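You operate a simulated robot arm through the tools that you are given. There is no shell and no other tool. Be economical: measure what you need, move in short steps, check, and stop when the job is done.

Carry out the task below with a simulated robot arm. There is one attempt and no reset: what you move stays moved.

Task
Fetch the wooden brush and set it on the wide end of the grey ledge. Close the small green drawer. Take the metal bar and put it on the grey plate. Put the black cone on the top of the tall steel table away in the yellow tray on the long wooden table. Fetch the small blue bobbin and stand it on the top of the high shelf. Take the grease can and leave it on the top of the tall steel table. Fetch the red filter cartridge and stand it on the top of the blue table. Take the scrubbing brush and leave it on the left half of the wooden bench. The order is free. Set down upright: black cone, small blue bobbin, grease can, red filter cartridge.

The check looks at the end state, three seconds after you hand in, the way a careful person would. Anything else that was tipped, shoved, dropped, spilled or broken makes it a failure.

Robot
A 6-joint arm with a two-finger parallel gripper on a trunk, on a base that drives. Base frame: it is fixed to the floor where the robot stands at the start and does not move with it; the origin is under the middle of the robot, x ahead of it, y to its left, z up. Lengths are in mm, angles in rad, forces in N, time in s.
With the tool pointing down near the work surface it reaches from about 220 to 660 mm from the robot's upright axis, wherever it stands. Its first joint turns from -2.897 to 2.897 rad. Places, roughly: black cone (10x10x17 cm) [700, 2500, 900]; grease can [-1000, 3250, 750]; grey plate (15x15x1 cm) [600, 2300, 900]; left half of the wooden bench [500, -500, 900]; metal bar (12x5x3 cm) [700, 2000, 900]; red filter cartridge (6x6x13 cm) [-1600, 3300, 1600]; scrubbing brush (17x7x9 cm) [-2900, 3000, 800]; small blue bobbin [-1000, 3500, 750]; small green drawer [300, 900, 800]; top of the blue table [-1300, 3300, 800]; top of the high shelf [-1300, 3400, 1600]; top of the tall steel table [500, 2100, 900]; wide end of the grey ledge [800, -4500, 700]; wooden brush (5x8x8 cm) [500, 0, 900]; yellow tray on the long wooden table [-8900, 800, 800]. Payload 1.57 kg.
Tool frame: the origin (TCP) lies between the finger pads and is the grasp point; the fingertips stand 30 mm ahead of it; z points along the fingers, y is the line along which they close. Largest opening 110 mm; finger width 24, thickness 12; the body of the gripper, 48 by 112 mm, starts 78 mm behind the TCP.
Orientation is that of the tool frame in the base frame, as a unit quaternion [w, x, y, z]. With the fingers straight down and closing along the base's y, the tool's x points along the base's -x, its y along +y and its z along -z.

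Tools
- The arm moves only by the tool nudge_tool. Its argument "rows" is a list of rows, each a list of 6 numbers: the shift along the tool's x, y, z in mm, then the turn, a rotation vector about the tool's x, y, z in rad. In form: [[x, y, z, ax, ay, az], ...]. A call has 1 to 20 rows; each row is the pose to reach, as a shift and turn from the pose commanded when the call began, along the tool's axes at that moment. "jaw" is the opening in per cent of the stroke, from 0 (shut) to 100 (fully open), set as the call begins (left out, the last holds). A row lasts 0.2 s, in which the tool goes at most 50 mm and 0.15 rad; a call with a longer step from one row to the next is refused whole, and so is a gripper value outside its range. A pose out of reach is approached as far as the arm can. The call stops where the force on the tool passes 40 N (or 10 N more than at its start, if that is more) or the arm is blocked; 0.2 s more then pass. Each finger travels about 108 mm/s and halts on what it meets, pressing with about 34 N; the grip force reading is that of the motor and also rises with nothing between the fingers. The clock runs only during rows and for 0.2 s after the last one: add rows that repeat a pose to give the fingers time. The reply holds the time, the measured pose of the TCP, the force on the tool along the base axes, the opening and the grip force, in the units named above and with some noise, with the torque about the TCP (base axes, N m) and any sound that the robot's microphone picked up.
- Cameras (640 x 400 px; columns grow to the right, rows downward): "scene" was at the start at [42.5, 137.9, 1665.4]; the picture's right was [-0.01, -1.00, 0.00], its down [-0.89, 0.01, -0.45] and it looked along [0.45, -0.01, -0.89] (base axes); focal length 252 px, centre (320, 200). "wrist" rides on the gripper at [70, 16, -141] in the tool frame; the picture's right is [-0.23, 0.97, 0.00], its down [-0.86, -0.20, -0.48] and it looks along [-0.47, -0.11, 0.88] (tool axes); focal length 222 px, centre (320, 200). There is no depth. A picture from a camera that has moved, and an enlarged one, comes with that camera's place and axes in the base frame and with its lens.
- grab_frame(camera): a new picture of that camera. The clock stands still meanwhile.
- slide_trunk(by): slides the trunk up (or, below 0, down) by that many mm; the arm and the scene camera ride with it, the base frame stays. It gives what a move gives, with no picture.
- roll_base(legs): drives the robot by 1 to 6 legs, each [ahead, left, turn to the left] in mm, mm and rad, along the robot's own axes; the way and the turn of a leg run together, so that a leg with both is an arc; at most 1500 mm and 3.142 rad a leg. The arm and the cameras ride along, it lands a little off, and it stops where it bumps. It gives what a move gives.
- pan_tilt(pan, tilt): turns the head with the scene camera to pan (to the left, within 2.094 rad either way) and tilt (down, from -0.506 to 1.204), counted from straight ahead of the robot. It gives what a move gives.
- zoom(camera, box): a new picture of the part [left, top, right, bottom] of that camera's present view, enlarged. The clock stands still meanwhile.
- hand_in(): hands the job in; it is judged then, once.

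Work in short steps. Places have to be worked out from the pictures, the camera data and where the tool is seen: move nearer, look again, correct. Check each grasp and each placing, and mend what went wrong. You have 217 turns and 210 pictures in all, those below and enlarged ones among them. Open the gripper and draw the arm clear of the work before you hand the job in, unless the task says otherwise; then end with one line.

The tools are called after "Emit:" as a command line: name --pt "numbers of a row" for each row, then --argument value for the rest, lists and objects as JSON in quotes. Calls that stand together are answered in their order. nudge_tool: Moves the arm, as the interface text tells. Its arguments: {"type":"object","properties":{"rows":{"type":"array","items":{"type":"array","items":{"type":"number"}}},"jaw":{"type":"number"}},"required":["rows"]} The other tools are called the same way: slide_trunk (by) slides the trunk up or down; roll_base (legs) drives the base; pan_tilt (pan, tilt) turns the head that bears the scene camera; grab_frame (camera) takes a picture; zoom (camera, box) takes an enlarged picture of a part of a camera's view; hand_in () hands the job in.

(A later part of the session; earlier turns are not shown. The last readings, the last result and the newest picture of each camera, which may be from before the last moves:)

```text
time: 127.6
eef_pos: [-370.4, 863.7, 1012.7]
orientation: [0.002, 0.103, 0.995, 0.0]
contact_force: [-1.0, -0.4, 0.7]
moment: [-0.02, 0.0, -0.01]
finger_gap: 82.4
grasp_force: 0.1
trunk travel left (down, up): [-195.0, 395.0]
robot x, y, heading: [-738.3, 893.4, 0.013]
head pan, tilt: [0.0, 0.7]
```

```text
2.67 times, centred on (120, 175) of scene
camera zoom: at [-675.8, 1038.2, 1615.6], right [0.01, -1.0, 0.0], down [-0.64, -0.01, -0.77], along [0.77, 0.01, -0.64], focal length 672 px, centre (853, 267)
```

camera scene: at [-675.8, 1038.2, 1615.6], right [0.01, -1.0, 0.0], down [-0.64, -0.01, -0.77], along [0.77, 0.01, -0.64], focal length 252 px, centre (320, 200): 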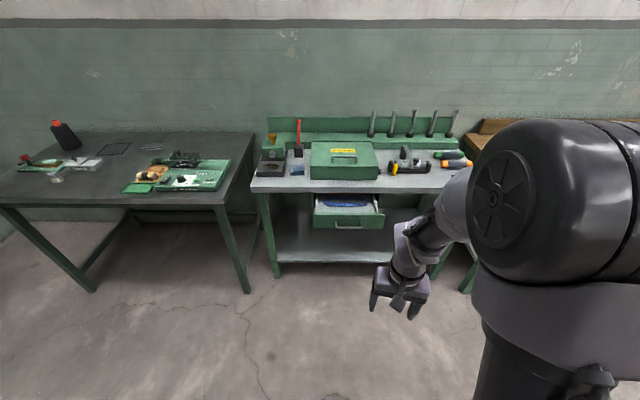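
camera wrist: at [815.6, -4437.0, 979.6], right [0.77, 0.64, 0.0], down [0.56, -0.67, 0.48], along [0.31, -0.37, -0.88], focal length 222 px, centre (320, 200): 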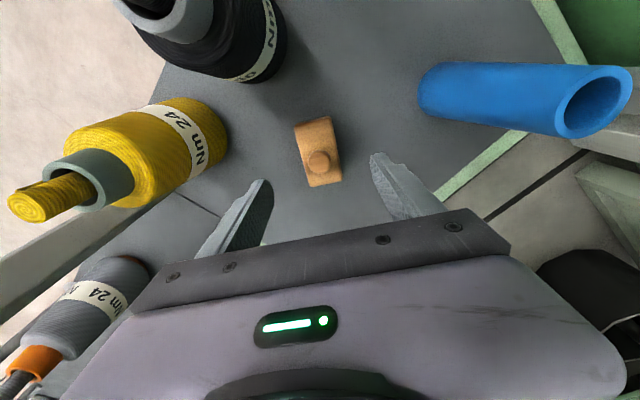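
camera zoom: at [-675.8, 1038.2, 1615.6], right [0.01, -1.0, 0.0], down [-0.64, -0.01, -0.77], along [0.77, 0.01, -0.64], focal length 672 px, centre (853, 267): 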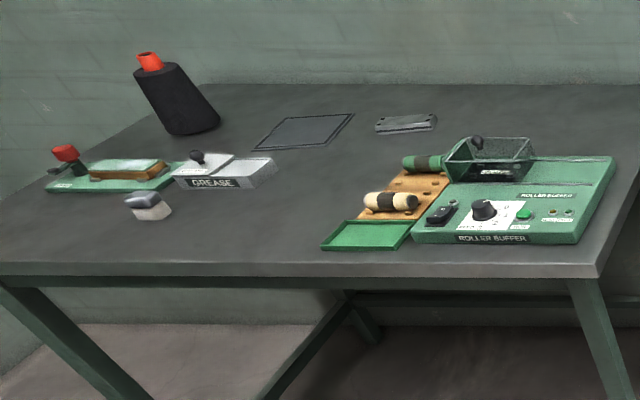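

Drawer handle is near [140, 919, 775], table edge x≈320. I drive nearer with jaw shut and tool squared, then look with the wrist camera before pushing.

Emit:
roll_base --legs '[[380, 50, 0]]'

Emit:
nudge_tool --pt "0 0 0 0 0 -0.11" --pt "0 0 0 0 0 -0.22" --pt "0 0 0 0 0 -0.22" --pt "0 0 0 0 0 -0.22" --pt "0 0 0 0 0 -0.22" --jaw 0

Emit:
slide_trunk --by -120

Emit:
grab_frame --camera "wrist"

Emit:
grab_frame --camera "scene"

```text
time: 130.0
eef_pos: [15.8, 916.4, 1012.9]
orientation: [0.002, 0.105, 0.995, -0.001]
contact_force: [-0.1, 0.1, -0.4]
moment: [0.0, 0.04, 0.01]
finger_gap: 82.4
grasp_force: 0.1
trunk travel left (down, up): [-195.0, 395.0]
robot x, y, heading: [-357.4, 954.7, 0.01]
head pan, tilt: [0.0, 0.7]
```

```text
time: 131.2
eef_pos: [14.0, 916.4, 1011.9]
orientation: [0.002, -0.006, 1.0, 0.001]
contact_force: [-0.2, -0.4, 0.2]
moment: [0.02, -0.02, -0.01]
finger_gap: 0.1
grasp_force: 21.4
trunk travel left (down, up): [-195.0, 395.0]
robot x, y, heading: [-353.4, 955.4, 0.007]
head pan, tilt: [0.0, 0.7]
```

```text
time: 132.7
eef_pos: [14.4, 916.9, 891.5]
orientation: [0.001, -0.005, 1.0, 0.0]
contact_force: [-0.1, 0.2, 0.0]
moment: [-0.01, -0.01, -0.01]
finger_gap: 0.3
grasp_force: 21.4
trunk travel left (down, up): [-75.0, 515.0]
robot x, y, heading: [-355.7, 952.7, 0.009]
head pan, tilt: [0.0, 0.7]
```

```text
176 pictures are left
camera wrist: at [-57.0, 932.4, 1032.9], right [0.22, 0.98, 0.0], down [0.86, -0.19, 0.48], along [0.47, -0.1, -0.88], focal length 222 px, centre (320, 200)
```

wrist: 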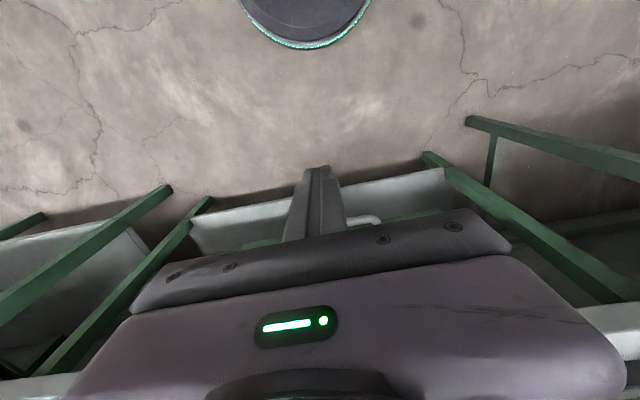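

```text
175 pictures are left
camera scene: at [-291.4, 1091.1, 1495.7], right [0.01, -1.0, 0.0], down [-0.64, 0.0, -0.77], along [0.76, 0.01, -0.64], focal length 252 px, centre (320, 200)
```

scene: 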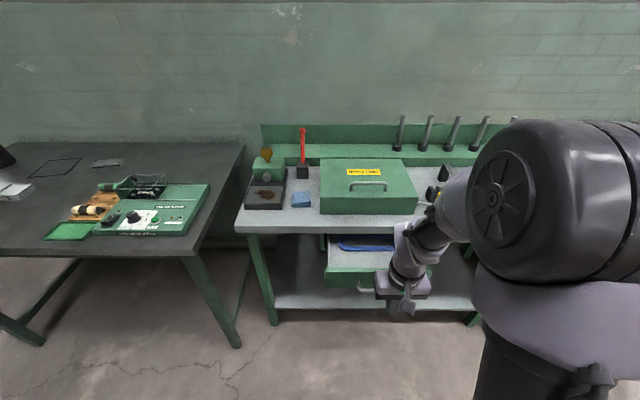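

The handle spans y 850–978 at about x 130, z 775. I lower to TCP z≈785 with closed fingers and push the handle centre along +x.

Emit:
slide_trunk --by -75

Emit:
nudge_tool --pt "0 0 31 0 0 0" --pt "-40 0 31 0 0 0" --pt "-75 0 31 0 0 0" --pt "-90 0 31 0 0 0" --pt "-100 0 31 0 0 0" --pt "-110 0 31 0 0 0" --pt "-120 0 31 0 0 0" --pt "-130 0 31 0 0 0" --pt "-140 0 31 0 0 0" --pt "-150 0 31 0 0 0" --pt "-160 0 31 0 0 0"

Emit:
grab_frame --camera "scene"

```text
time: 133.8
eef_pos: [14.4, 917.4, 817.5]
orientation: [0.002, -0.006, 1.0, 0.001]
contact_force: [-0.4, -1.1, 0.3]
moment: [-0.02, 0.03, -0.01]
finger_gap: 0.0
grasp_force: 21.6
trunk travel left (down, up): [0.0, 590.0]
robot x, y, heading: [-361.3, 952.0, 0.003]
head pan, tilt: [0.0, 0.7]
```

```text
time: 136.2
eef_pos: [174.9, 918.3, 787.6]
orientation: [0.002, -0.005, 1.0, -0.001]
contact_force: [0.2, -0.2, 0.4]
moment: [0.0, 0.01, -0.02]
finger_gap: 0.0
grasp_force: 21.0
trunk travel left (down, up): [0.0, 590.0]
robot x, y, heading: [-356.7, 949.1, 0.009]
head pan, tilt: [0.0, 0.7]
```

```text
174 pictures are left
camera scene: at [-291.4, 1091.2, 1420.6], right [0.01, -1.0, 0.0], down [-0.64, 0.0, -0.76], along [0.76, 0.01, -0.64], focal length 252 px, centre (320, 200)
```

scene: 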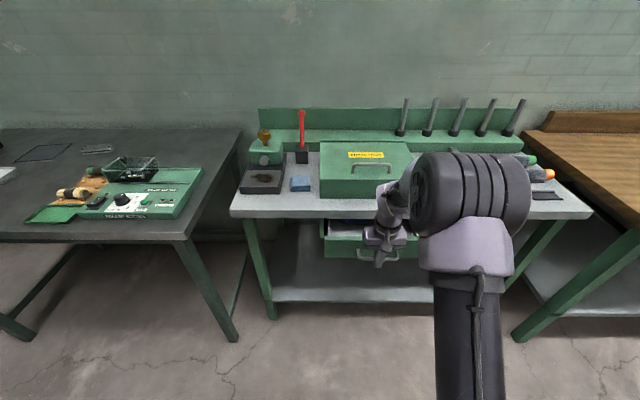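

Emit:
zoom --camera "scene" --box '[300, 180, 460, 280]'

Emit:
grab_frame --camera "wrist"

```text
4.00 times, centred on (380, 230) of scene
camera zoom: at [-291.4, 1091.2, 1420.6], right [0.01, -1.0, 0.0], down [-0.64, 0.0, -0.76], along [0.76, 0.01, -0.64], focal length 1007 px, centre (80, 80)
```

zoom: 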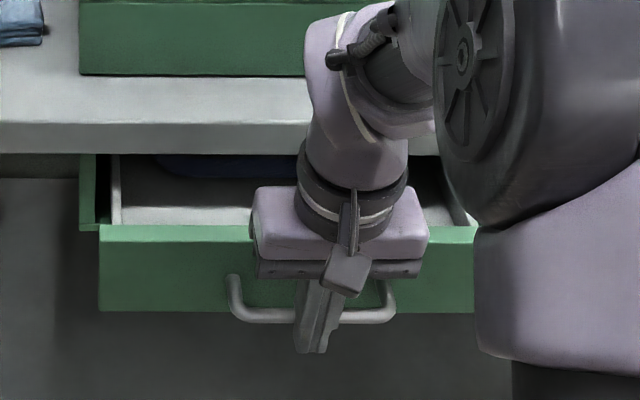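

```text
172 pictures are left
camera wrist: at [103.9, 934.2, 928.3], right [0.22, 0.98, 0.0], down [0.86, -0.19, 0.48], along [0.47, -0.1, -0.88], focal length 222 px, centre (320, 200)
```

wrist: 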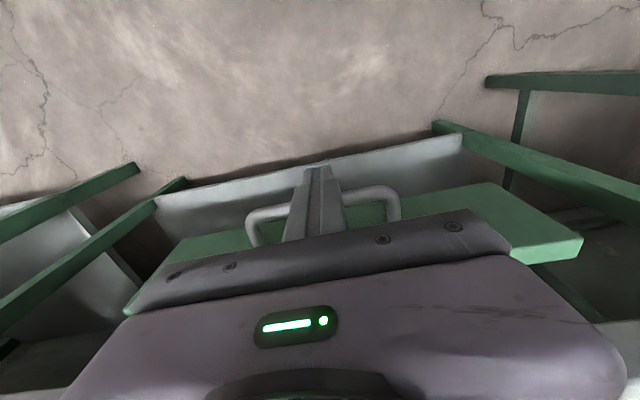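

Fingers are at the handle. Keep pushing in small steps until it stops.

Emit:
nudge_tool --pt "-7 0 0 0 0 0" --pt "-14 0 0 0 0 0" --pt "-21 0 0 0 0 0" --pt "-28 0 0 0 0 0" --pt "-35 0 0 0 0 0" --pt "-42 0 0 0 0 0" --pt "-49 0 0 0 0 0" --pt "-56 0 0 0 0 0" --pt "-63 0 0 0 0 0" --pt "-70 0 0 0 0 0" --pt "-77 0 0 0 0 0" --pt "-84 0 0 0 0 0" --pt "-91 0 0 0 0 0"

Emit:
zoom --camera "scene" --box '[300, 180, 460, 280]'

```text
time: 139.0
eef_pos: [263.3, 918.1, 787.0]
orientation: [0.0, -0.006, 1.0, -0.001]
contact_force: [-20.4, -1.8, 0.8]
moment: [-0.15, 0.32, 0.02]
finger_gap: 0.0
grasp_force: 21.2
trunk travel left (down, up): [0.0, 590.0]
robot x, y, heading: [-354.5, 952.8, 0.004]
head pan, tilt: [0.0, 0.7]
```

```text
4.00 times, centred on (380, 230) of scene
camera zoom: at [-293.8, 1091.0, 1420.8], right [0.01, -1.0, 0.0], down [-0.64, 0.0, -0.77], along [0.77, 0.0, -0.64], focal length 1007 px, centre (80, 80)
```

zoom: 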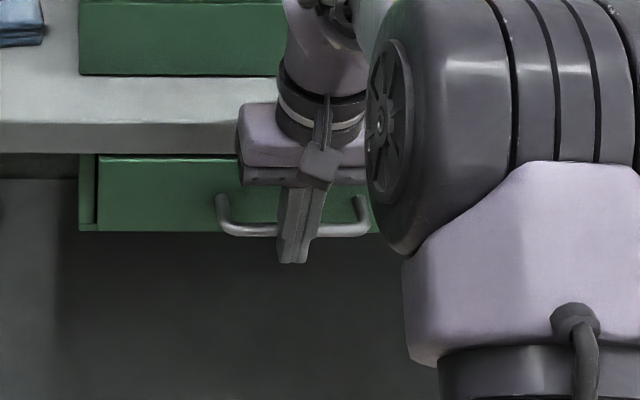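

It looks flush; a bit more push to confirm the stop.

Emit:
nudge_tool --pt "-3 0 0 0 0 0" --pt "-6 0 0 0 0 0" --pt "-9 0 0 0 0 0" --pt "-12 0 0 0 0 0" --pt "-15 0 0 0 0 0"

Emit:
nudge_tool --pt "45 0 0 0 0 0" --pt "90 0 0 0 0 0" --pt "135 0 0 0 0 0" --pt "180 0 0 0 0 0" --pt "225 0 0 0 0 0" --pt "225 0 0 0 0 0"

Emit:
zoom --camera "scene" --box '[280, 170, 460, 290]'

```text
time: 139.5
eef_pos: [263.7, 918.0, 786.4]
orientation: [-0.003, -0.004, 1.0, 0.001]
contact_force: [-15.4, -0.8, 4.8]
moment: [0.14, 0.14, 0.02]
finger_gap: 0.0
grasp_force: 21.7
trunk travel left (down, up): [0.0, 590.0]
robot x, y, heading: [-353.7, 957.0, 0.007]
head pan, tilt: [0.0, 0.7]
stopped in row 2: the force on the tool passed its limit at 44 N (the readings are from after the stop); the commanded pose is now the measured one
```

```text
time: 140.9
eef_pos: [37.0, 913.7, 787.0]
orientation: [-0.002, -0.004, 1.0, 0.0]
contact_force: [0.0, -0.6, 0.3]
moment: [0.03, -0.02, 0.06]
finger_gap: 0.1
grasp_force: 21.3
trunk travel left (down, up): [0.0, 590.0]
robot x, y, heading: [-355.7, 955.9, 0.006]
head pan, tilt: [0.0, 0.7]
```

```text
3.33 times, centred on (370, 230) of scene
camera zoom: at [-292.1, 1091.1, 1420.6], right [0.01, -1.0, 0.0], down [-0.64, 0.0, -0.77], along [0.77, 0.0, -0.64], focal length 839 px, centre (153, 100)
```

zoom: 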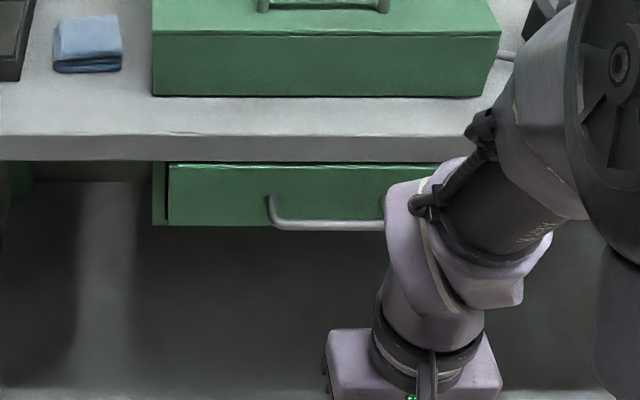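

The drawer is closed. Next the steel table: I raise the trunk and strafe left in front of it, then look.

Emit:
slide_trunk --by 300

Emit:
roll_base --legs '[[0, 1150, 0], [180, 0, 0]]'

Emit:
pan_tilt --pan 0.1 --tilt 0.85

Emit:
grab_frame --camera "scene"

Emit:
grab_frame --camera "wrist"

```text
time: 143.9
eef_pos: [38.6, 914.7, 1085.5]
orientation: [-0.002, -0.004, 1.0, 0.001]
contact_force: [-0.2, -0.2, 0.4]
moment: [-0.04, 0.04, 0.0]
finger_gap: 0.0
grasp_force: 21.3
trunk travel left (down, up): [-300.0, 290.0]
robot x, y, heading: [-352.5, 951.6, 0.009]
head pan, tilt: [0.0, 0.7]
```

```text
time: 150.7
eef_pos: [205.1, 2051.4, 1087.0]
orientation: [-0.003, -0.007, 1.0, 0.0]
contact_force: [-0.1, 0.9, -0.6]
moment: [0.0, 0.04, 0.02]
finger_gap: 0.1
grasp_force: 21.4
trunk travel left (down, up): [-300.0, 290.0]
robot x, y, heading: [-192.5, 2086.6, 0.009]
head pan, tilt: [0.0, 0.7]
```

```text
time: 151.4
eef_pos: [204.5, 2050.1, 1085.8]
orientation: [-0.002, -0.005, 1.0, 0.0]
contact_force: [0.1, 0.4, -0.3]
moment: [-0.01, -0.02, 0.01]
finger_gap: 0.0
grasp_force: 22.0
trunk travel left (down, up): [-300.0, 290.0]
robot x, y, heading: [-190.0, 2085.3, 0.018]
head pan, tilt: [0.099, 0.85]
```

```text
169 pictures are left
camera scene: at [-134.8, 2233.4, 1708.4], right [0.11, -0.99, 0.0], down [-0.75, -0.08, -0.66], along [0.66, 0.07, -0.75], focal length 252 px, centre (320, 200)
```

scene: 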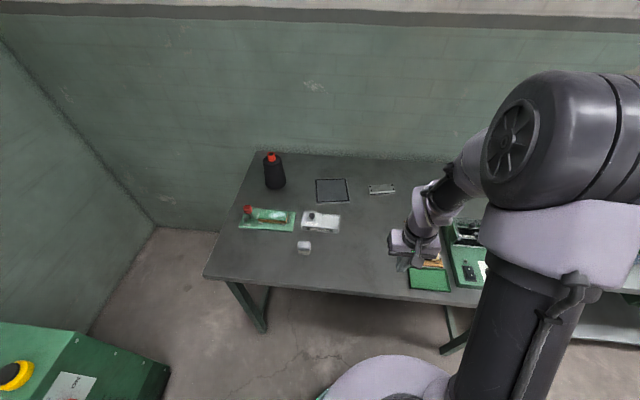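

```text
168 pictures are left
camera wrist: at [133.6, 2065.7, 1227.4], right [0.21, 0.98, 0.0], down [0.86, -0.19, 0.47], along [0.46, -0.1, -0.88], focal length 222 px, centre (320, 200)
```

wrist: 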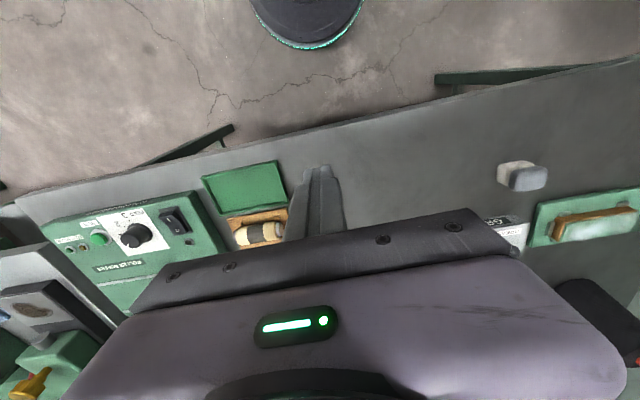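

The bar is at about [656, 2045, ~900], far back; I raise the trunk for clearance and drive up close to the table edge (x≈195), the base going beneath it.

Emit:
slide_trunk --by 150

Emit:
roll_base --legs '[[120, 0, 0]]'

Emit:
grab_frame --camera "scene"

Emit:
grab_frame --camera "wrist"

```text
time: 153.2
eef_pos: [204.1, 2050.9, 1235.4]
orientation: [-0.002, -0.007, 1.0, 0.0]
contact_force: [0.3, -0.4, -0.6]
moment: [-0.02, 0.03, -0.01]
finger_gap: 0.0
grasp_force: 20.9
trunk travel left (down, up): [-450.0, 140.0]
robot x, y, heading: [-188.9, 2086.9, 0.007]
head pan, tilt: [0.099, 0.85]
```

```text
time: 154.4
eef_pos: [321.8, 2053.1, 1236.8]
orientation: [-0.003, -0.007, 1.0, 0.0]
contact_force: [0.2, -1.0, -0.5]
moment: [0.03, 0.03, 0.01]
finger_gap: 0.1
grasp_force: 21.2
trunk travel left (down, up): [-450.0, 140.0]
robot x, y, heading: [-75.6, 2087.6, 0.013]
head pan, tilt: [0.099, 0.85]
```

```text
167 pictures are left
camera scene: at [-18.0, 2234.8, 1858.4], right [0.11, -0.99, 0.0], down [-0.75, -0.08, -0.66], along [0.66, 0.07, -0.75], focal length 252 px, centre (320, 200)
```

scene: 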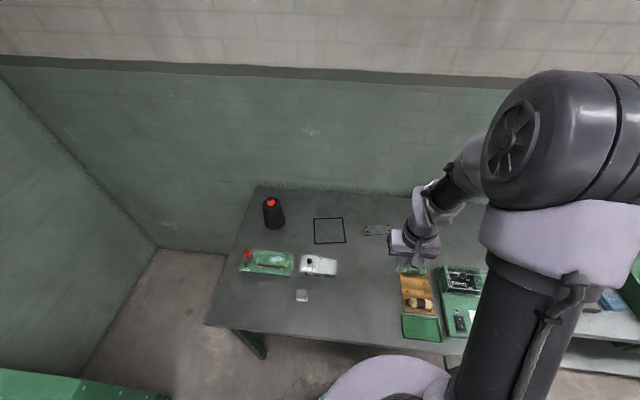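

```text
166 pictures are left
camera wrist: at [250.4, 2067.3, 1377.3], right [0.21, 0.98, 0.0], down [0.86, -0.19, 0.47], along [0.46, -0.1, -0.88], focal length 222 px, centre (320, 200)
```

wrist: 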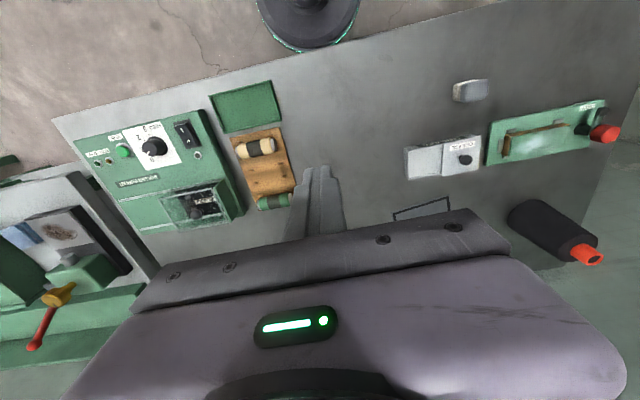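

I want to know what the pale disc ahead of the robot is (it rides with the trunk). I tilt the head down to see it.

Emit:
pan_tilt --pan -0.3 --tilt 1.2

Emit:
grab_frame --camera "scene"

```text
time: 155.3
eef_pos: [319.6, 2052.3, 1236.8]
orientation: [-0.001, -0.007, 1.0, 0.0]
contact_force: [-0.5, 0.0, 0.2]
moment: [-0.01, 0.0, 0.04]
finger_gap: 0.0
grasp_force: 20.9
trunk travel left (down, up): [-450.0, 140.0]
robot x, y, heading: [-75.3, 2085.4, 0.01]
head pan, tilt: [-0.3, 1.201]
```

```text
165 pictures are left
camera scene: at [-43.0, 2210.2, 1834.7], right [-0.28, -0.96, 0.0], down [-0.89, 0.26, -0.36], along [0.35, -0.1, -0.93], focal length 252 px, centre (320, 200)
```

scene: 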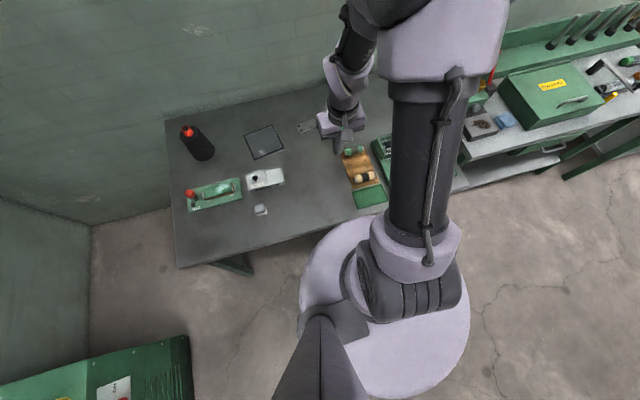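

The disc is the arm's mount, high above the table (radius ~200), so it can overhang. I drive on slowly toward x≈10.

Emit:
roll_base --legs '[[60, 0, 0]]'

Emit:
roll_base --legs '[[30, -10, 0]]'

```text
time: 156.2
eef_pos: [381.2, 2051.7, 1234.5]
orientation: [-0.002, -0.006, 1.0, 0.0]
contact_force: [-0.2, 0.3, 0.9]
moment: [0.0, 0.0, -0.01]
finger_gap: 0.1
grasp_force: 21.2
trunk travel left (down, up): [-450.0, 140.0]
robot x, y, heading: [-16.0, 2085.7, 0.009]
head pan, tilt: [-0.3, 1.201]
```

```text
time: 157.1
eef_pos: [409.6, 2041.2, 1235.6]
orientation: [-0.002, -0.005, 1.0, 0.0]
contact_force: [0.4, -0.5, -0.3]
moment: [0.02, 0.05, -0.02]
finger_gap: 0.0
grasp_force: 20.9
trunk travel left (down, up): [-450.0, 140.0]
robot x, y, heading: [16.8, 2076.6, 0.008]
head pan, tilt: [-0.3, 1.201]
```

No bump at x=17. A little more, then extend the arm toward the bar, turning the tool a quarter so it closes along x.

Emit:
roll_base --legs '[[30, 0, 0]]'

Emit:
nudge_tool --pt "-25 0 20 0 0 0.14" --pt "-50 0 45 0 0 0.28" --pt "-75 0 70 0 0 0.42" --pt "-100 0 95 0 0 0.56" --pt "-125 0 120 0 0 0.7" --pt "-135 0 150 0 0 0.84" --pt "-145 0 180 0 0 0.98" --pt "-150 0 200 0 0 1.12" --pt "-150 0 210 0 0 1.26" --pt "-150 0 220 0 0 1.4" --pt "-150 0 220 0 0 1.54" --pt "-150 0 220 0 0 1.57" --pt "-150 0 220 0 0 1.57" --jaw 80

Emit:
grab_frame --camera "wrist"

```text
time: 157.9
eef_pos: [438.3, 2043.0, 1236.7]
orientation: [-0.001, -0.006, 1.0, 0.0]
contact_force: [-0.9, -0.2, -0.2]
moment: [0.01, 0.05, -0.02]
finger_gap: 0.0
grasp_force: 21.4
trunk travel left (down, up): [-450.0, 140.0]
robot x, y, heading: [42.6, 2080.1, 0.004]
head pan, tilt: [-0.3, 1.201]
```

```text
time: 160.7
eef_pos: [587.4, 2044.9, 1016.7]
orientation: [-0.001, 0.703, 0.711, -0.002]
contact_force: [-0.9, 0.2, 0.6]
moment: [-0.01, 0.0, 0.02]
finger_gap: 87.9
grasp_force: 0.1
trunk travel left (down, up): [-450.0, 140.0]
robot x, y, heading: [46.3, 2077.7, 0.005]
head pan, tilt: [-0.3, 1.201]
```

```text
164 pictures are left
camera wrist: at [602.6, 2115.1, 1156.7], right [0.98, -0.22, 0.0], down [-0.19, -0.86, 0.48], along [-0.11, -0.47, -0.88], focal length 222 px, centre (320, 200)
```

wrist: 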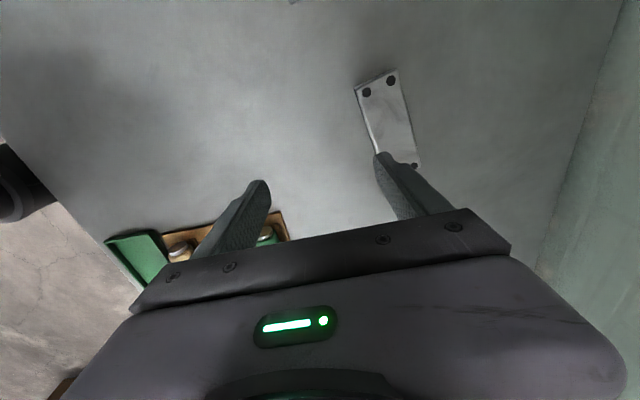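

The bar centre is about [671, 2054], its long side turned ~0.2 rad. I shift over it, align and go down partway, then look again.

Emit:
nudge_tool --pt "3 35 10 0 0 -0.1" --pt "8 70 30 0 0 -0.19" --pt "8 84 60 0 0 -0.19" --pt "8 84 60 0 0 -0.19" --jaw 90

Emit:
grab_frame --camera "wrist"

```text
time: 161.7
eef_pos: [672.7, 2052.4, 954.9]
orientation: [-0.002, 0.632, 0.775, -0.001]
contact_force: [0.5, -0.2, -0.1]
moment: [0.0, 0.02, 0.0]
finger_gap: 98.9
grasp_force: 0.0
trunk travel left (down, up): [-450.0, 140.0]
robot x, y, heading: [39.5, 2081.0, 0.008]
head pan, tilt: [-0.3, 1.201]
```

```text
163 pictures are left
camera wrist: at [674.0, 2124.7, 1096.4], right [1.0, -0.03, -0.01], down [-0.02, -0.88, 0.48], along [-0.02, -0.48, -0.88], focal length 222 px, centre (320, 200)
```

wrist: 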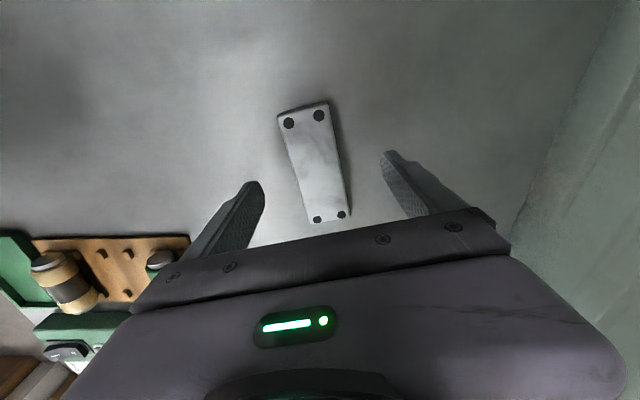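

Well aligned; bar top ≈ 880, table ≈ 850. I go down to TCP ≈ 886 and close.

Emit:
nudge_tool --pt "0 -5 30 0 0 0" --pt "0 -5 55 0 0 0" --pt "0 -5 61 0 0 0" --pt "0 -5 65 0 0 0" --pt "0 -5 69 0 0 0" --pt "0 -5 69 0 0 0"

Emit:
nudge_tool --pt "0 0 0 0 0 0" --pt "0 0 0 0 0 0" --pt "0 0 0 0 0 0" --pt "0 0 0 0 0 0" --jaw 0

Emit:
grab_frame --camera "wrist"

```text
time: 162.5
eef_pos: [665.3, 2054.7, 910.9]
orientation: [0.005, 0.631, 0.776, 0.002]
contact_force: [-1.5, -3.4, 25.0]
moment: [-0.14, 1.52, 0.04]
finger_gap: 101.6
grasp_force: 1.4
out of reach, approached as far as the arm can: row 2, 3
trunk travel left (down, up): [-450.0, 140.0]
robot x, y, heading: [46.0, 2078.3, 0.01]
head pan, tilt: [-0.3, 1.201]
stopped in row 3: the force on the tool passed its limit at 51 N (the readings are from after the stop); the commanded pose is now the measured one
```

```text
time: 162.9
eef_pos: [657.2, 2051.5, 908.5]
orientation: [0.0, 0.632, 0.775, 0.0]
contact_force: [-29.7, -12.1, 77.9]
moment: [-0.14, 4.41, 0.74]
finger_gap: 49.9
grasp_force: 15.9
trunk travel left (down, up): [-450.0, 140.0]
robot x, y, heading: [43.1, 2082.4, 0.005]
head pan, tilt: [-0.3, 1.201]
stopped in row 1: the force on the tool passed its limit at 43 N (the readings are from after the stop); the commanded pose is now the measured one
```

```text
162 pictures are left
camera wrist: at [659.3, 2123.6, 1050.7], right [1.0, -0.03, 0.0], down [-0.03, -0.88, 0.48], along [-0.01, -0.48, -0.88], focal length 222 px, centre (320, 200)
```

wrist: 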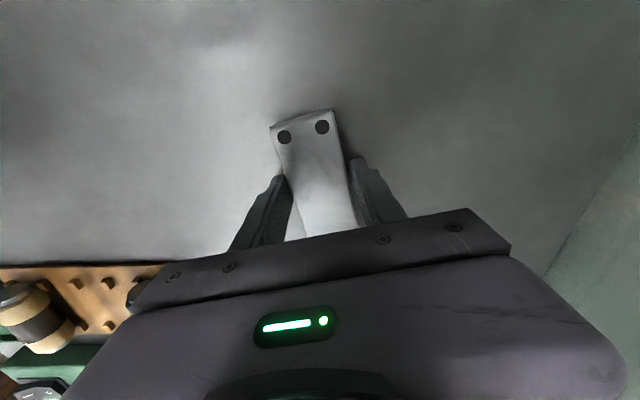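

Fingertips touch the table (z≈880) and the fingers have closed on the bar at 50 mm. I relieve the pressure by lifting a little.

Emit:
nudge_tool --pt "0 0 -4 0 0 0" --pt "0 0 -6 0 0 0" --pt "0 0 -6 0 0 0" --pt "0 0 -6 0 0 0" --jaw 0

Emit:
grab_frame --camera "wrist"

```text
time: 163.9
eef_pos: [660.3, 2053.0, 913.5]
orientation: [0.001, 0.632, 0.775, 0.0]
contact_force: [0.4, 0.2, -2.3]
moment: [0.02, 0.03, 0.01]
finger_gap: 44.6
grasp_force: 34.6
trunk travel left (down, up): [-450.0, 140.0]
robot x, y, heading: [42.5, 2083.1, 0.008]
head pan, tilt: [-0.3, 1.201]
```

```text
161 pictures are left
camera wrist: at [661.9, 2125.1, 1053.9], right [1.0, -0.03, 0.0], down [-0.02, -0.88, 0.48], along [-0.01, -0.48, -0.88], focal length 222 px, centre (320, 200)
```

wrist: 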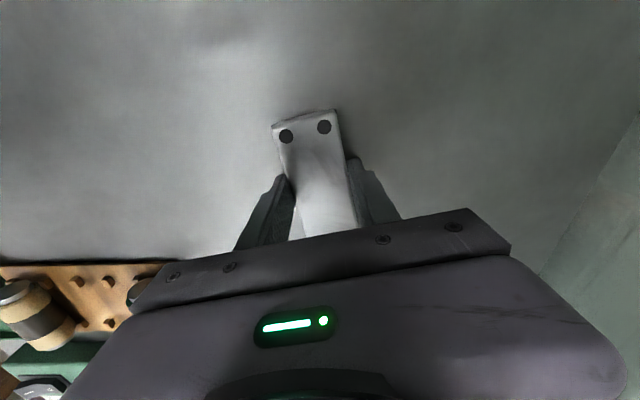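

Bar gripped. I lift 110 mm and strafe the robot left about 215 mm toward the plate.

Emit:
nudge_tool --pt "0 0 -40 0 0 0" --pt "0 0 -85 0 0 0" --pt "0 0 -120 0 0 0" --pt "0 0 -120 0 0 0"

Emit:
roll_base --legs '[[0, 215, 0]]'

Emit:
grab_frame --camera "wrist"

```text
time: 164.9
eef_pos: [660.1, 2053.6, 1031.3]
orientation: [0.001, 0.632, 0.775, -0.001]
contact_force: [0.1, -0.1, -2.7]
moment: [0.03, 0.01, 0.0]
finger_gap: 44.7
grasp_force: 33.8
trunk travel left (down, up): [-450.0, 140.0]
robot x, y, heading: [45.2, 2081.4, 0.009]
head pan, tilt: [-0.3, 1.201]
```

```text
time: 166.5
eef_pos: [657.4, 2262.7, 1031.4]
orientation: [0.0, 0.632, 0.775, -0.001]
contact_force: [-0.6, 0.5, -2.7]
moment: [-0.02, 0.04, 0.01]
finger_gap: 44.8
grasp_force: 34.5
trunk travel left (down, up): [-450.0, 140.0]
robot x, y, heading: [43.2, 2287.3, 0.004]
head pan, tilt: [-0.3, 1.201]
```

```text
160 pictures are left
camera wrist: at [658.5, 2334.0, 1172.3], right [1.0, -0.03, 0.0], down [-0.02, -0.88, 0.48], along [-0.01, -0.48, -0.88], focal length 222 px, centre (320, 200)
```

wrist: 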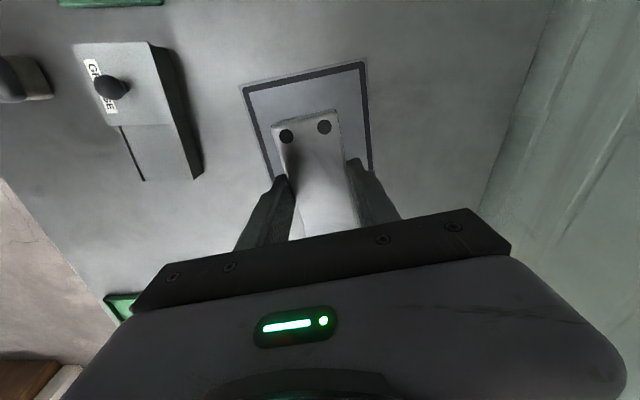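

The plate centre is at about [649, 2264]; the bar is nearly parallel. I shift 8 mm and lower until contact.

Emit:
nudge_tool --pt "0 -4 40 0 0 0" --pt "1 -8 80 0 0 0" --pt "1 -8 100 0 0 0" --pt "1 -8 103 0 0 0" --pt "1 -8 106 0 0 0" --pt "1 -8 108 0 0 0" --pt "1 -8 110 0 0 0" --pt "1 -8 112 0 0 0" --pt "1 -8 114 0 0 0" --pt "1 -8 116 0 0 0"

Emit:
grab_frame --camera "wrist"

```text
time: 168.7
eef_pos: [647.9, 2260.4, 916.3]
orientation: [0.0, 0.633, 0.774, 0.0]
contact_force: [-0.8, -0.4, -2.0]
moment: [0.03, -0.01, 0.01]
finger_gap: 44.6
grasp_force: 33.8
trunk travel left (down, up): [-450.0, 140.0]
robot x, y, heading: [41.7, 2285.9, 0.004]
head pan, tilt: [-0.3, 1.201]
```

```text
159 pictures are left
camera wrist: at [649.6, 2331.6, 1056.9], right [1.0, -0.03, 0.0], down [-0.02, -0.88, 0.48], along [-0.01, -0.48, -0.88], focal length 222 px, centre (320, 200)
```

wrist: 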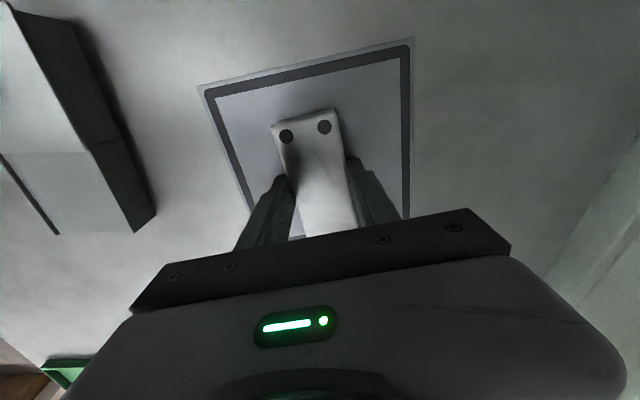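

Not touching yet; continue 2 mm at a time.

Emit:
nudge_tool --pt "0 0 2 0 0 0" --pt "0 0 4 0 0 0" --pt "0 0 6 0 0 0" --pt "0 0 8 0 0 0" --pt "0 0 10 0 0 0" --pt "0 0 12 0 0 0" --pt "0 0 14 0 0 0"

```text
time: 169.6
eef_pos: [648.9, 2259.2, 915.1]
orientation: [0.004, 0.633, 0.774, 0.002]
contact_force: [-6.4, -1.3, 23.4]
moment: [0.46, 1.01, -0.06]
finger_gap: 44.5
grasp_force: 34.3
trunk travel left (down, up): [-450.0, 140.0]
robot x, y, heading: [38.5, 2288.5, 0.008]
head pan, tilt: [-0.3, 1.201]
stopped in row 4: the force on the tool passed its limit at 44 N (the readings are from after the stop); the commanded pose is now the measured one
```

Contact. Relieve 2 mm, open, lift and look.

Emit:
nudge_tool --pt "0 0 -2 0 0 0" --pt "0 0 -2 0 0 0"

Emit:
nudge_tool --pt "0 0 0 0 0 0" --pt "0 0 0 0 0 0" --pt "0 0 0 0 0 0" --jaw 75

Emit:
nudge_tool --pt "0 0 -30 0 0 0" --pt "0 0 -75 0 0 0" --pt "0 0 -120 0 0 0" --pt "0 0 -160 0 0 0" --pt "0 0 -160 0 0 0"

Emit:
grab_frame --camera "wrist"

```text
time: 170.2
eef_pos: [649.8, 2259.0, 913.4]
orientation: [0.004, 0.633, 0.774, 0.002]
contact_force: [-5.6, 2.5, 14.7]
moment: [0.35, 0.72, -0.01]
finger_gap: 44.5
grasp_force: 33.7
trunk travel left (down, up): [-450.0, 140.0]
robot x, y, heading: [39.8, 2291.1, 0.01]
head pan, tilt: [-0.3, 1.201]
```

```text
time: 171.0
eef_pos: [652.9, 2259.2, 914.1]
orientation: [0.003, 0.633, 0.774, 0.002]
contact_force: [6.1, -0.3, 16.5]
moment: [-0.07, 0.59, 0.09]
finger_gap: 77.4
grasp_force: 0.0
trunk travel left (down, up): [-450.0, 140.0]
robot x, y, heading: [39.9, 2286.0, 0.012]
head pan, tilt: [-0.3, 1.201]
```

```text
time: 172.2
eef_pos: [649.0, 2257.3, 1075.2]
orientation: [0.003, 0.633, 0.774, 0.001]
contact_force: [0.2, 0.1, -1.1]
moment: [0.0, 0.03, -0.01]
finger_gap: 82.6
grasp_force: 0.1
trunk travel left (down, up): [-450.0, 140.0]
robot x, y, heading: [45.2, 2286.3, 0.002]
head pan, tilt: [-0.3, 1.201]
```

```text
158 pictures are left
camera wrist: at [649.4, 2329.2, 1215.3], right [1.0, -0.03, 0.01], down [-0.03, -0.88, 0.48], along [-0.01, -0.48, -0.88], focal length 222 px, centre (320, 200)
```

wrist: 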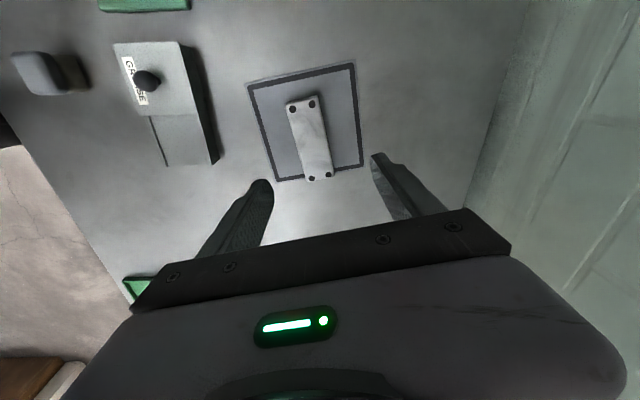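

Zoom to check the bar lies fully on the plate.

Emit:
zoom --camera "wrist" --box '[220, 50, 400, 200]'

```text
2.67 times, centred on (310, 125) of wrist
camera zoom: at [649.4, 2329.2, 1215.3], right [1.0, -0.03, 0.01], down [-0.03, -0.88, 0.48], along [-0.01, -0.48, -0.88], focal length 592 px, centre (347, 400)
```

zoom: 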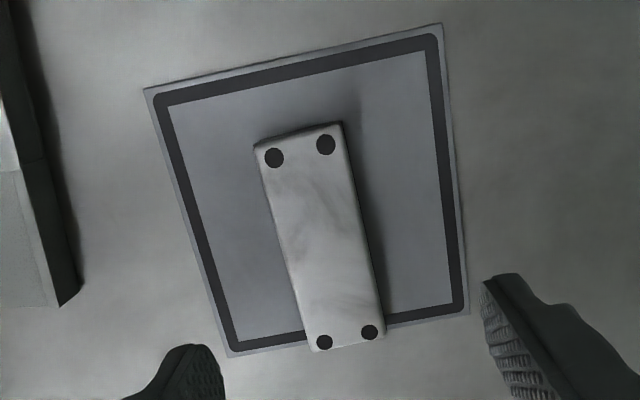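

The near end of the bar is right at the plate's edge. I regrasp, and shift it ~14 mm along its own length toward the plate's centre.

Emit:
nudge_tool --pt "0 0 40 0 0 0" --pt "0 0 85 0 0 0" --pt "0 0 130 0 0 0" --pt "0 0 150 0 0 0" --pt "0 0 156 0 0 0"

Emit:
nudge_tool --pt "0 0 0 0 0 0" --pt "0 0 0 0 0 0" --pt "0 0 0 0 0 0" --pt "0 0 0 0 0 0" --jaw 0

Emit:
nudge_tool --pt "0 0 -10 0 0 0" --pt "7 0 -10 0 0 0" --pt "14 0 -10 0 0 0" --pt "14 0 -6 0 0 0" --pt "14 0 -3 0 0 0" --pt "14 0 -1 0 0 0" --pt "14 0 0 0 0 0" --pt "14 0 1 0 0 0"

```text
time: 173.4
eef_pos: [650.3, 2262.4, 919.2]
orientation: [0.003, 0.633, 0.774, 0.0]
contact_force: [0.4, -0.4, 0.4]
moment: [-0.03, -0.01, 0.01]
finger_gap: 82.4
grasp_force: 0.1
trunk travel left (down, up): [-450.0, 140.0]
robot x, y, heading: [42.7, 2287.9, 0.006]
head pan, tilt: [-0.3, 1.201]
```

```text
time: 174.4
eef_pos: [651.0, 2263.5, 919.4]
orientation: [0.003, 0.632, 0.775, 0.0]
contact_force: [0.2, 0.6, 0.0]
moment: [0.03, 0.03, -0.05]
finger_gap: 44.8
grasp_force: 34.1
trunk travel left (down, up): [-450.0, 140.0]
robot x, y, heading: [44.9, 2290.2, 0.008]
head pan, tilt: [-0.3, 1.201]
```

```text
time: 176.2
eef_pos: [649.7, 2273.2, 918.2]
orientation: [0.005, 0.633, 0.775, 0.002]
contact_force: [4.0, 1.0, 24.6]
moment: [0.31, 0.22, -0.07]
finger_gap: 44.8
grasp_force: 34.0
trunk travel left (down, up): [-450.0, 140.0]
robot x, y, heading: [46.3, 2288.3, 0.005]
head pan, tilt: [-0.3, 1.201]
```

In contact again; relieve, release, lift, check.

Emit:
nudge_tool --pt "0 0 -1 0 0 0" --pt "0 0 -1 0 0 0"

Emit:
nudge_tool --pt "0 0 0 0 0 0" --pt "0 0 0 0 0 0" --pt "0 0 0 0 0 0" --jaw 75

Emit:
nudge_tool --pt "0 0 -30 0 0 0" --pt "0 0 -75 0 0 0" --pt "0 0 -120 0 0 0" --pt "0 0 -160 0 0 0" --pt "0 0 -160 0 0 0"

Emit:
zoom --camera "wrist" --box '[220, 50, 400, 200]'

```text
time: 176.8
eef_pos: [648.5, 2271.5, 919.1]
orientation: [0.005, 0.633, 0.774, 0.002]
contact_force: [9.3, 0.0, 22.3]
moment: [0.09, -0.2, 0.01]
finger_gap: 44.7
grasp_force: 34.3
trunk travel left (down, up): [-450.0, 140.0]
robot x, y, heading: [42.6, 2288.0, 0.01]
head pan, tilt: [-0.3, 1.201]
```

```text
time: 177.6
eef_pos: [648.2, 2272.8, 916.3]
orientation: [0.003, 0.633, 0.774, 0.001]
contact_force: [-0.7, 0.6, -0.7]
moment: [-0.04, 0.01, 0.02]
finger_gap: 82.4
grasp_force: 0.0
trunk travel left (down, up): [-450.0, 140.0]
robot x, y, heading: [36.9, 2288.9, 0.008]
head pan, tilt: [-0.3, 1.201]
```

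```text
time: 178.8
eef_pos: [650.2, 2274.8, 1076.5]
orientation: [0.002, 0.633, 0.774, 0.001]
contact_force: [1.3, 0.3, -0.9]
moment: [0.03, -0.01, -0.04]
finger_gap: 82.5
grasp_force: 0.1
trunk travel left (down, up): [-450.0, 140.0]
robot x, y, heading: [43.1, 2289.7, 0.006]
head pan, tilt: [-0.3, 1.201]
```

```text
2.67 times, centred on (310, 125) of wrist
camera zoom: at [650.2, 2347.3, 1218.2], right [1.0, -0.03, 0.01], down [-0.03, -0.88, 0.48], along [-0.01, -0.48, -0.88], focal length 592 px, centre (347, 400)
```

zoom: 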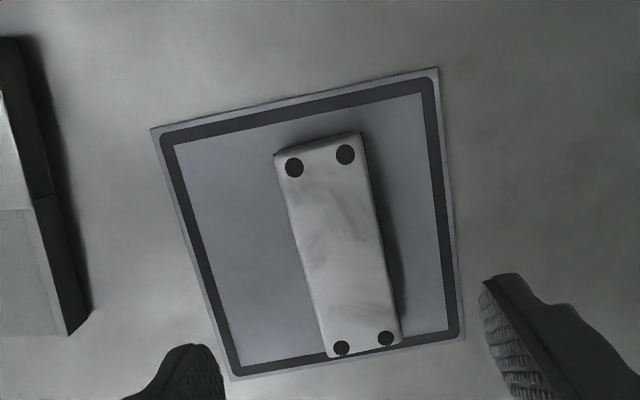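

The bar is fully on the plate. I draw the arm in, back away from the table and turn toward the blue table.

Emit:
nudge_tool --pt "8 -40 -20 0 0 0" --pt "16 -80 -40 0 0 0" --pt "24 -120 -50 0 0 0" --pt "32 -160 -50 0 0 0" --pt "40 -200 -50 0 0 0" --pt "48 -240 -50 0 0 0" --pt "48 -240 -50 0 0 0"

Emit:
roll_base --legs '[[-450, -100, 0], [0, 0, 1.5], [0, 800, 0]]'

Emit:
pan_tilt --pan 0.0 --tilt 0.45

Emit:
grab_frame --camera "scene"

```text
time: 180.4
eef_pos: [405.3, 2269.9, 1124.6]
orientation: [0.003, 0.633, 0.774, 0.001]
contact_force: [-0.7, -0.2, 0.1]
moment: [0.01, 0.0, -0.01]
finger_gap: 82.7
grasp_force: 0.1
trunk travel left (down, up): [-450.0, 140.0]
robot x, y, heading: [43.4, 2288.6, 0.0]
head pan, tilt: [-0.3, 1.201]
```

```text
time: 190.5
eef_pos: [-1094.6, 2641.4, 1125.7]
orientation: [0.001, -0.032, 0.999, 0.003]
contact_force: [0.2, 0.6, -0.3]
moment: [0.03, 0.01, 0.01]
finger_gap: 82.5
grasp_force: 0.0
trunk travel left (down, up): [-450.0, 140.0]
robot x, y, heading: [-1164.2, 2283.2, 1.441]
head pan, tilt: [-0.3, 1.201]
```

```text
time: 191.6
eef_pos: [-1093.4, 2641.3, 1124.2]
orientation: [0.002, -0.031, 1.0, 0.003]
contact_force: [0.7, 0.4, 1.0]
moment: [-0.02, -0.03, 0.01]
finger_gap: 82.2
grasp_force: 0.1
trunk travel left (down, up): [-450.0, 140.0]
robot x, y, heading: [-1158.3, 2287.4, 1.436]
head pan, tilt: [0.0, 0.45]
```

```text
155 pictures are left
camera scene: at [-1291.2, 2373.8, 1892.7], right [0.99, -0.13, 0.0], down [-0.06, -0.43, -0.9], along [0.12, 0.89, -0.44], focal length 252 px, centre (320, 200)
```

scene: 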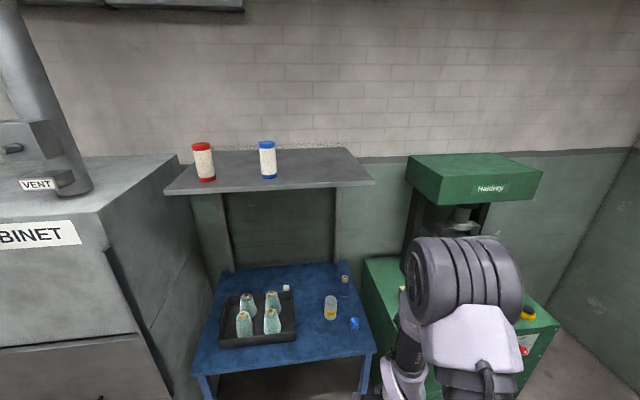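

Emit:
zoom --camera "scene" --box '[180, 250, 400, 390]'

Emit:
zoom --camera "scene" --box '[150, 120, 390, 260]'

```text
2.86 times, centred on (290, 320) of scene
camera zoom: at [-1291.2, 2373.8, 1892.7], right [0.99, -0.13, 0.0], down [-0.06, -0.43, -0.9], along [0.12, 0.89, -0.44], focal length 719 px, centre (406, -143)
```

zoom: 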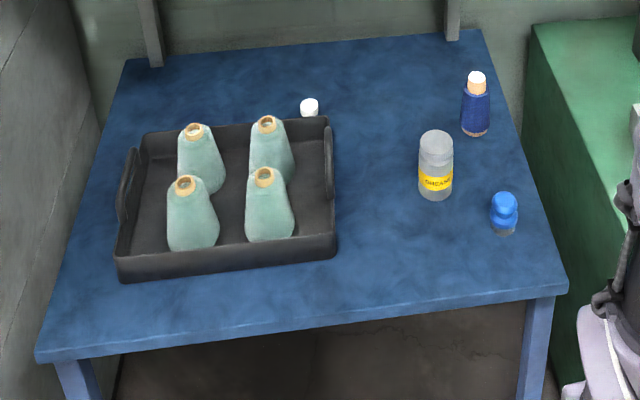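

```text
2.67 times, centred on (270, 190) of scene
camera zoom: at [-1291.2, 2373.8, 1892.7], right [0.99, -0.13, 0.0], down [-0.06, -0.43, -0.9], along [0.12, 0.89, -0.44], focal length 672 px, centre (453, 227)
```

zoom: 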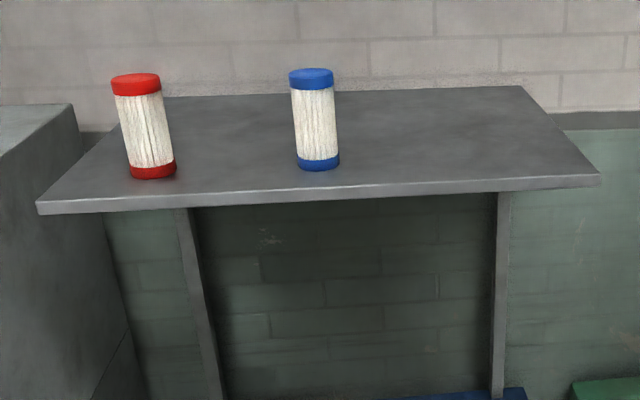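

Emit:
zoom --camera "scene" --box '[315, 265, 375, 340]'

```text
5.33 times, centred on (345, 302) of scene
camera zoom: at [-1291.2, 2373.8, 1892.7], right [0.99, -0.13, 0.0], down [-0.06, -0.43, -0.9], along [0.12, 0.89, -0.44], focal length 1343 px, centre (187, -347)
```

zoom: 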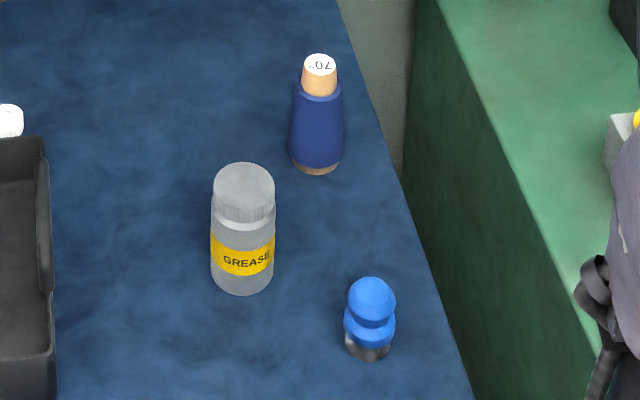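

The dark-blue tapered bobbin stands at about [-1010, 3420] under the shelf; the grease can in front-left at [-1113, 3272]. I approach from the left at an angle, stopping short to look.

Emit:
slide_trunk --by -100

Emit:
roll_base --legs '[[382, 183, 0], [0, 0, -0.23]]'

Emit:
grab_frame --camera "wrist"

Emit:
grab_frame --camera "scene"

```text
time: 192.9
eef_pos: [-1093.4, 2641.1, 1026.1]
orientation: [0.001, -0.03, 1.0, 0.002]
contact_force: [0.5, -0.1, -0.3]
moment: [0.02, 0.0, 0.03]
finger_gap: 82.3
grasp_force: 0.0
trunk travel left (down, up): [-350.0, 240.0]
robot x, y, heading: [-1162.7, 2285.6, 1.438]
head pan, tilt: [0.0, 0.45]
```

```text
time: 196.3
eef_pos: [-1137.8, 3014.0, 1026.2]
orientation: [0.002, 0.087, 0.996, 0.003]
contact_force: [0.2, 0.2, -0.3]
moment: [0.05, -0.01, -0.01]
finger_gap: 82.4
grasp_force: 0.1
trunk travel left (down, up): [-350.0, 240.0]
robot x, y, heading: [-1291.0, 2684.3, 1.205]
head pan, tilt: [0.0, 0.45]
```

```text
151 pictures are left
camera wrist: at [-1206.2, 3042.0, 1166.1], right [0.39, 0.92, 0.01], down [0.8, -0.35, 0.48], along [0.44, -0.18, -0.88], focal length 222 px, centre (320, 200)
```

wrist: 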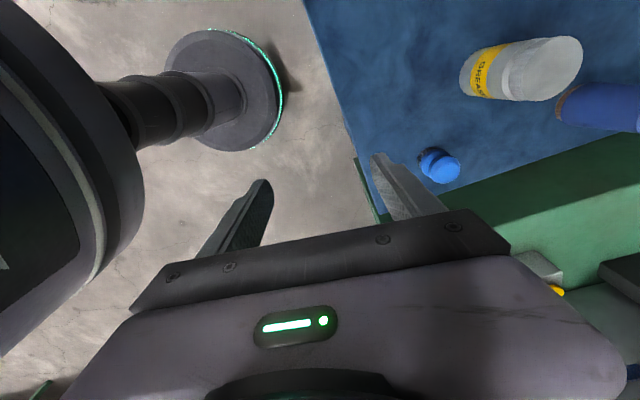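

```text
150 pictures are left
camera scene: at [-1393.5, 2800.8, 1792.8], right [0.93, -0.36, 0.0], down [-0.16, -0.41, -0.9], along [0.33, 0.84, -0.44], focal length 252 px, centre (320, 200)
```

scene: 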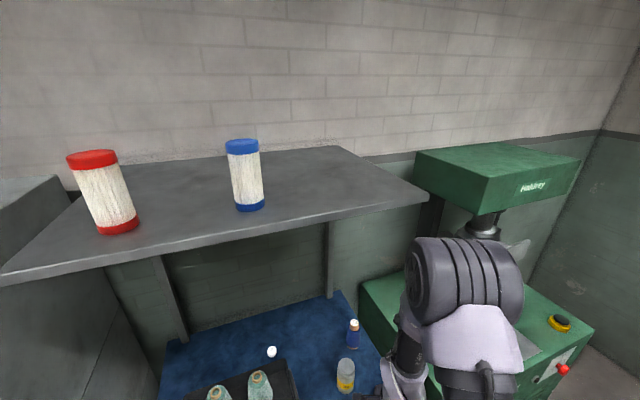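

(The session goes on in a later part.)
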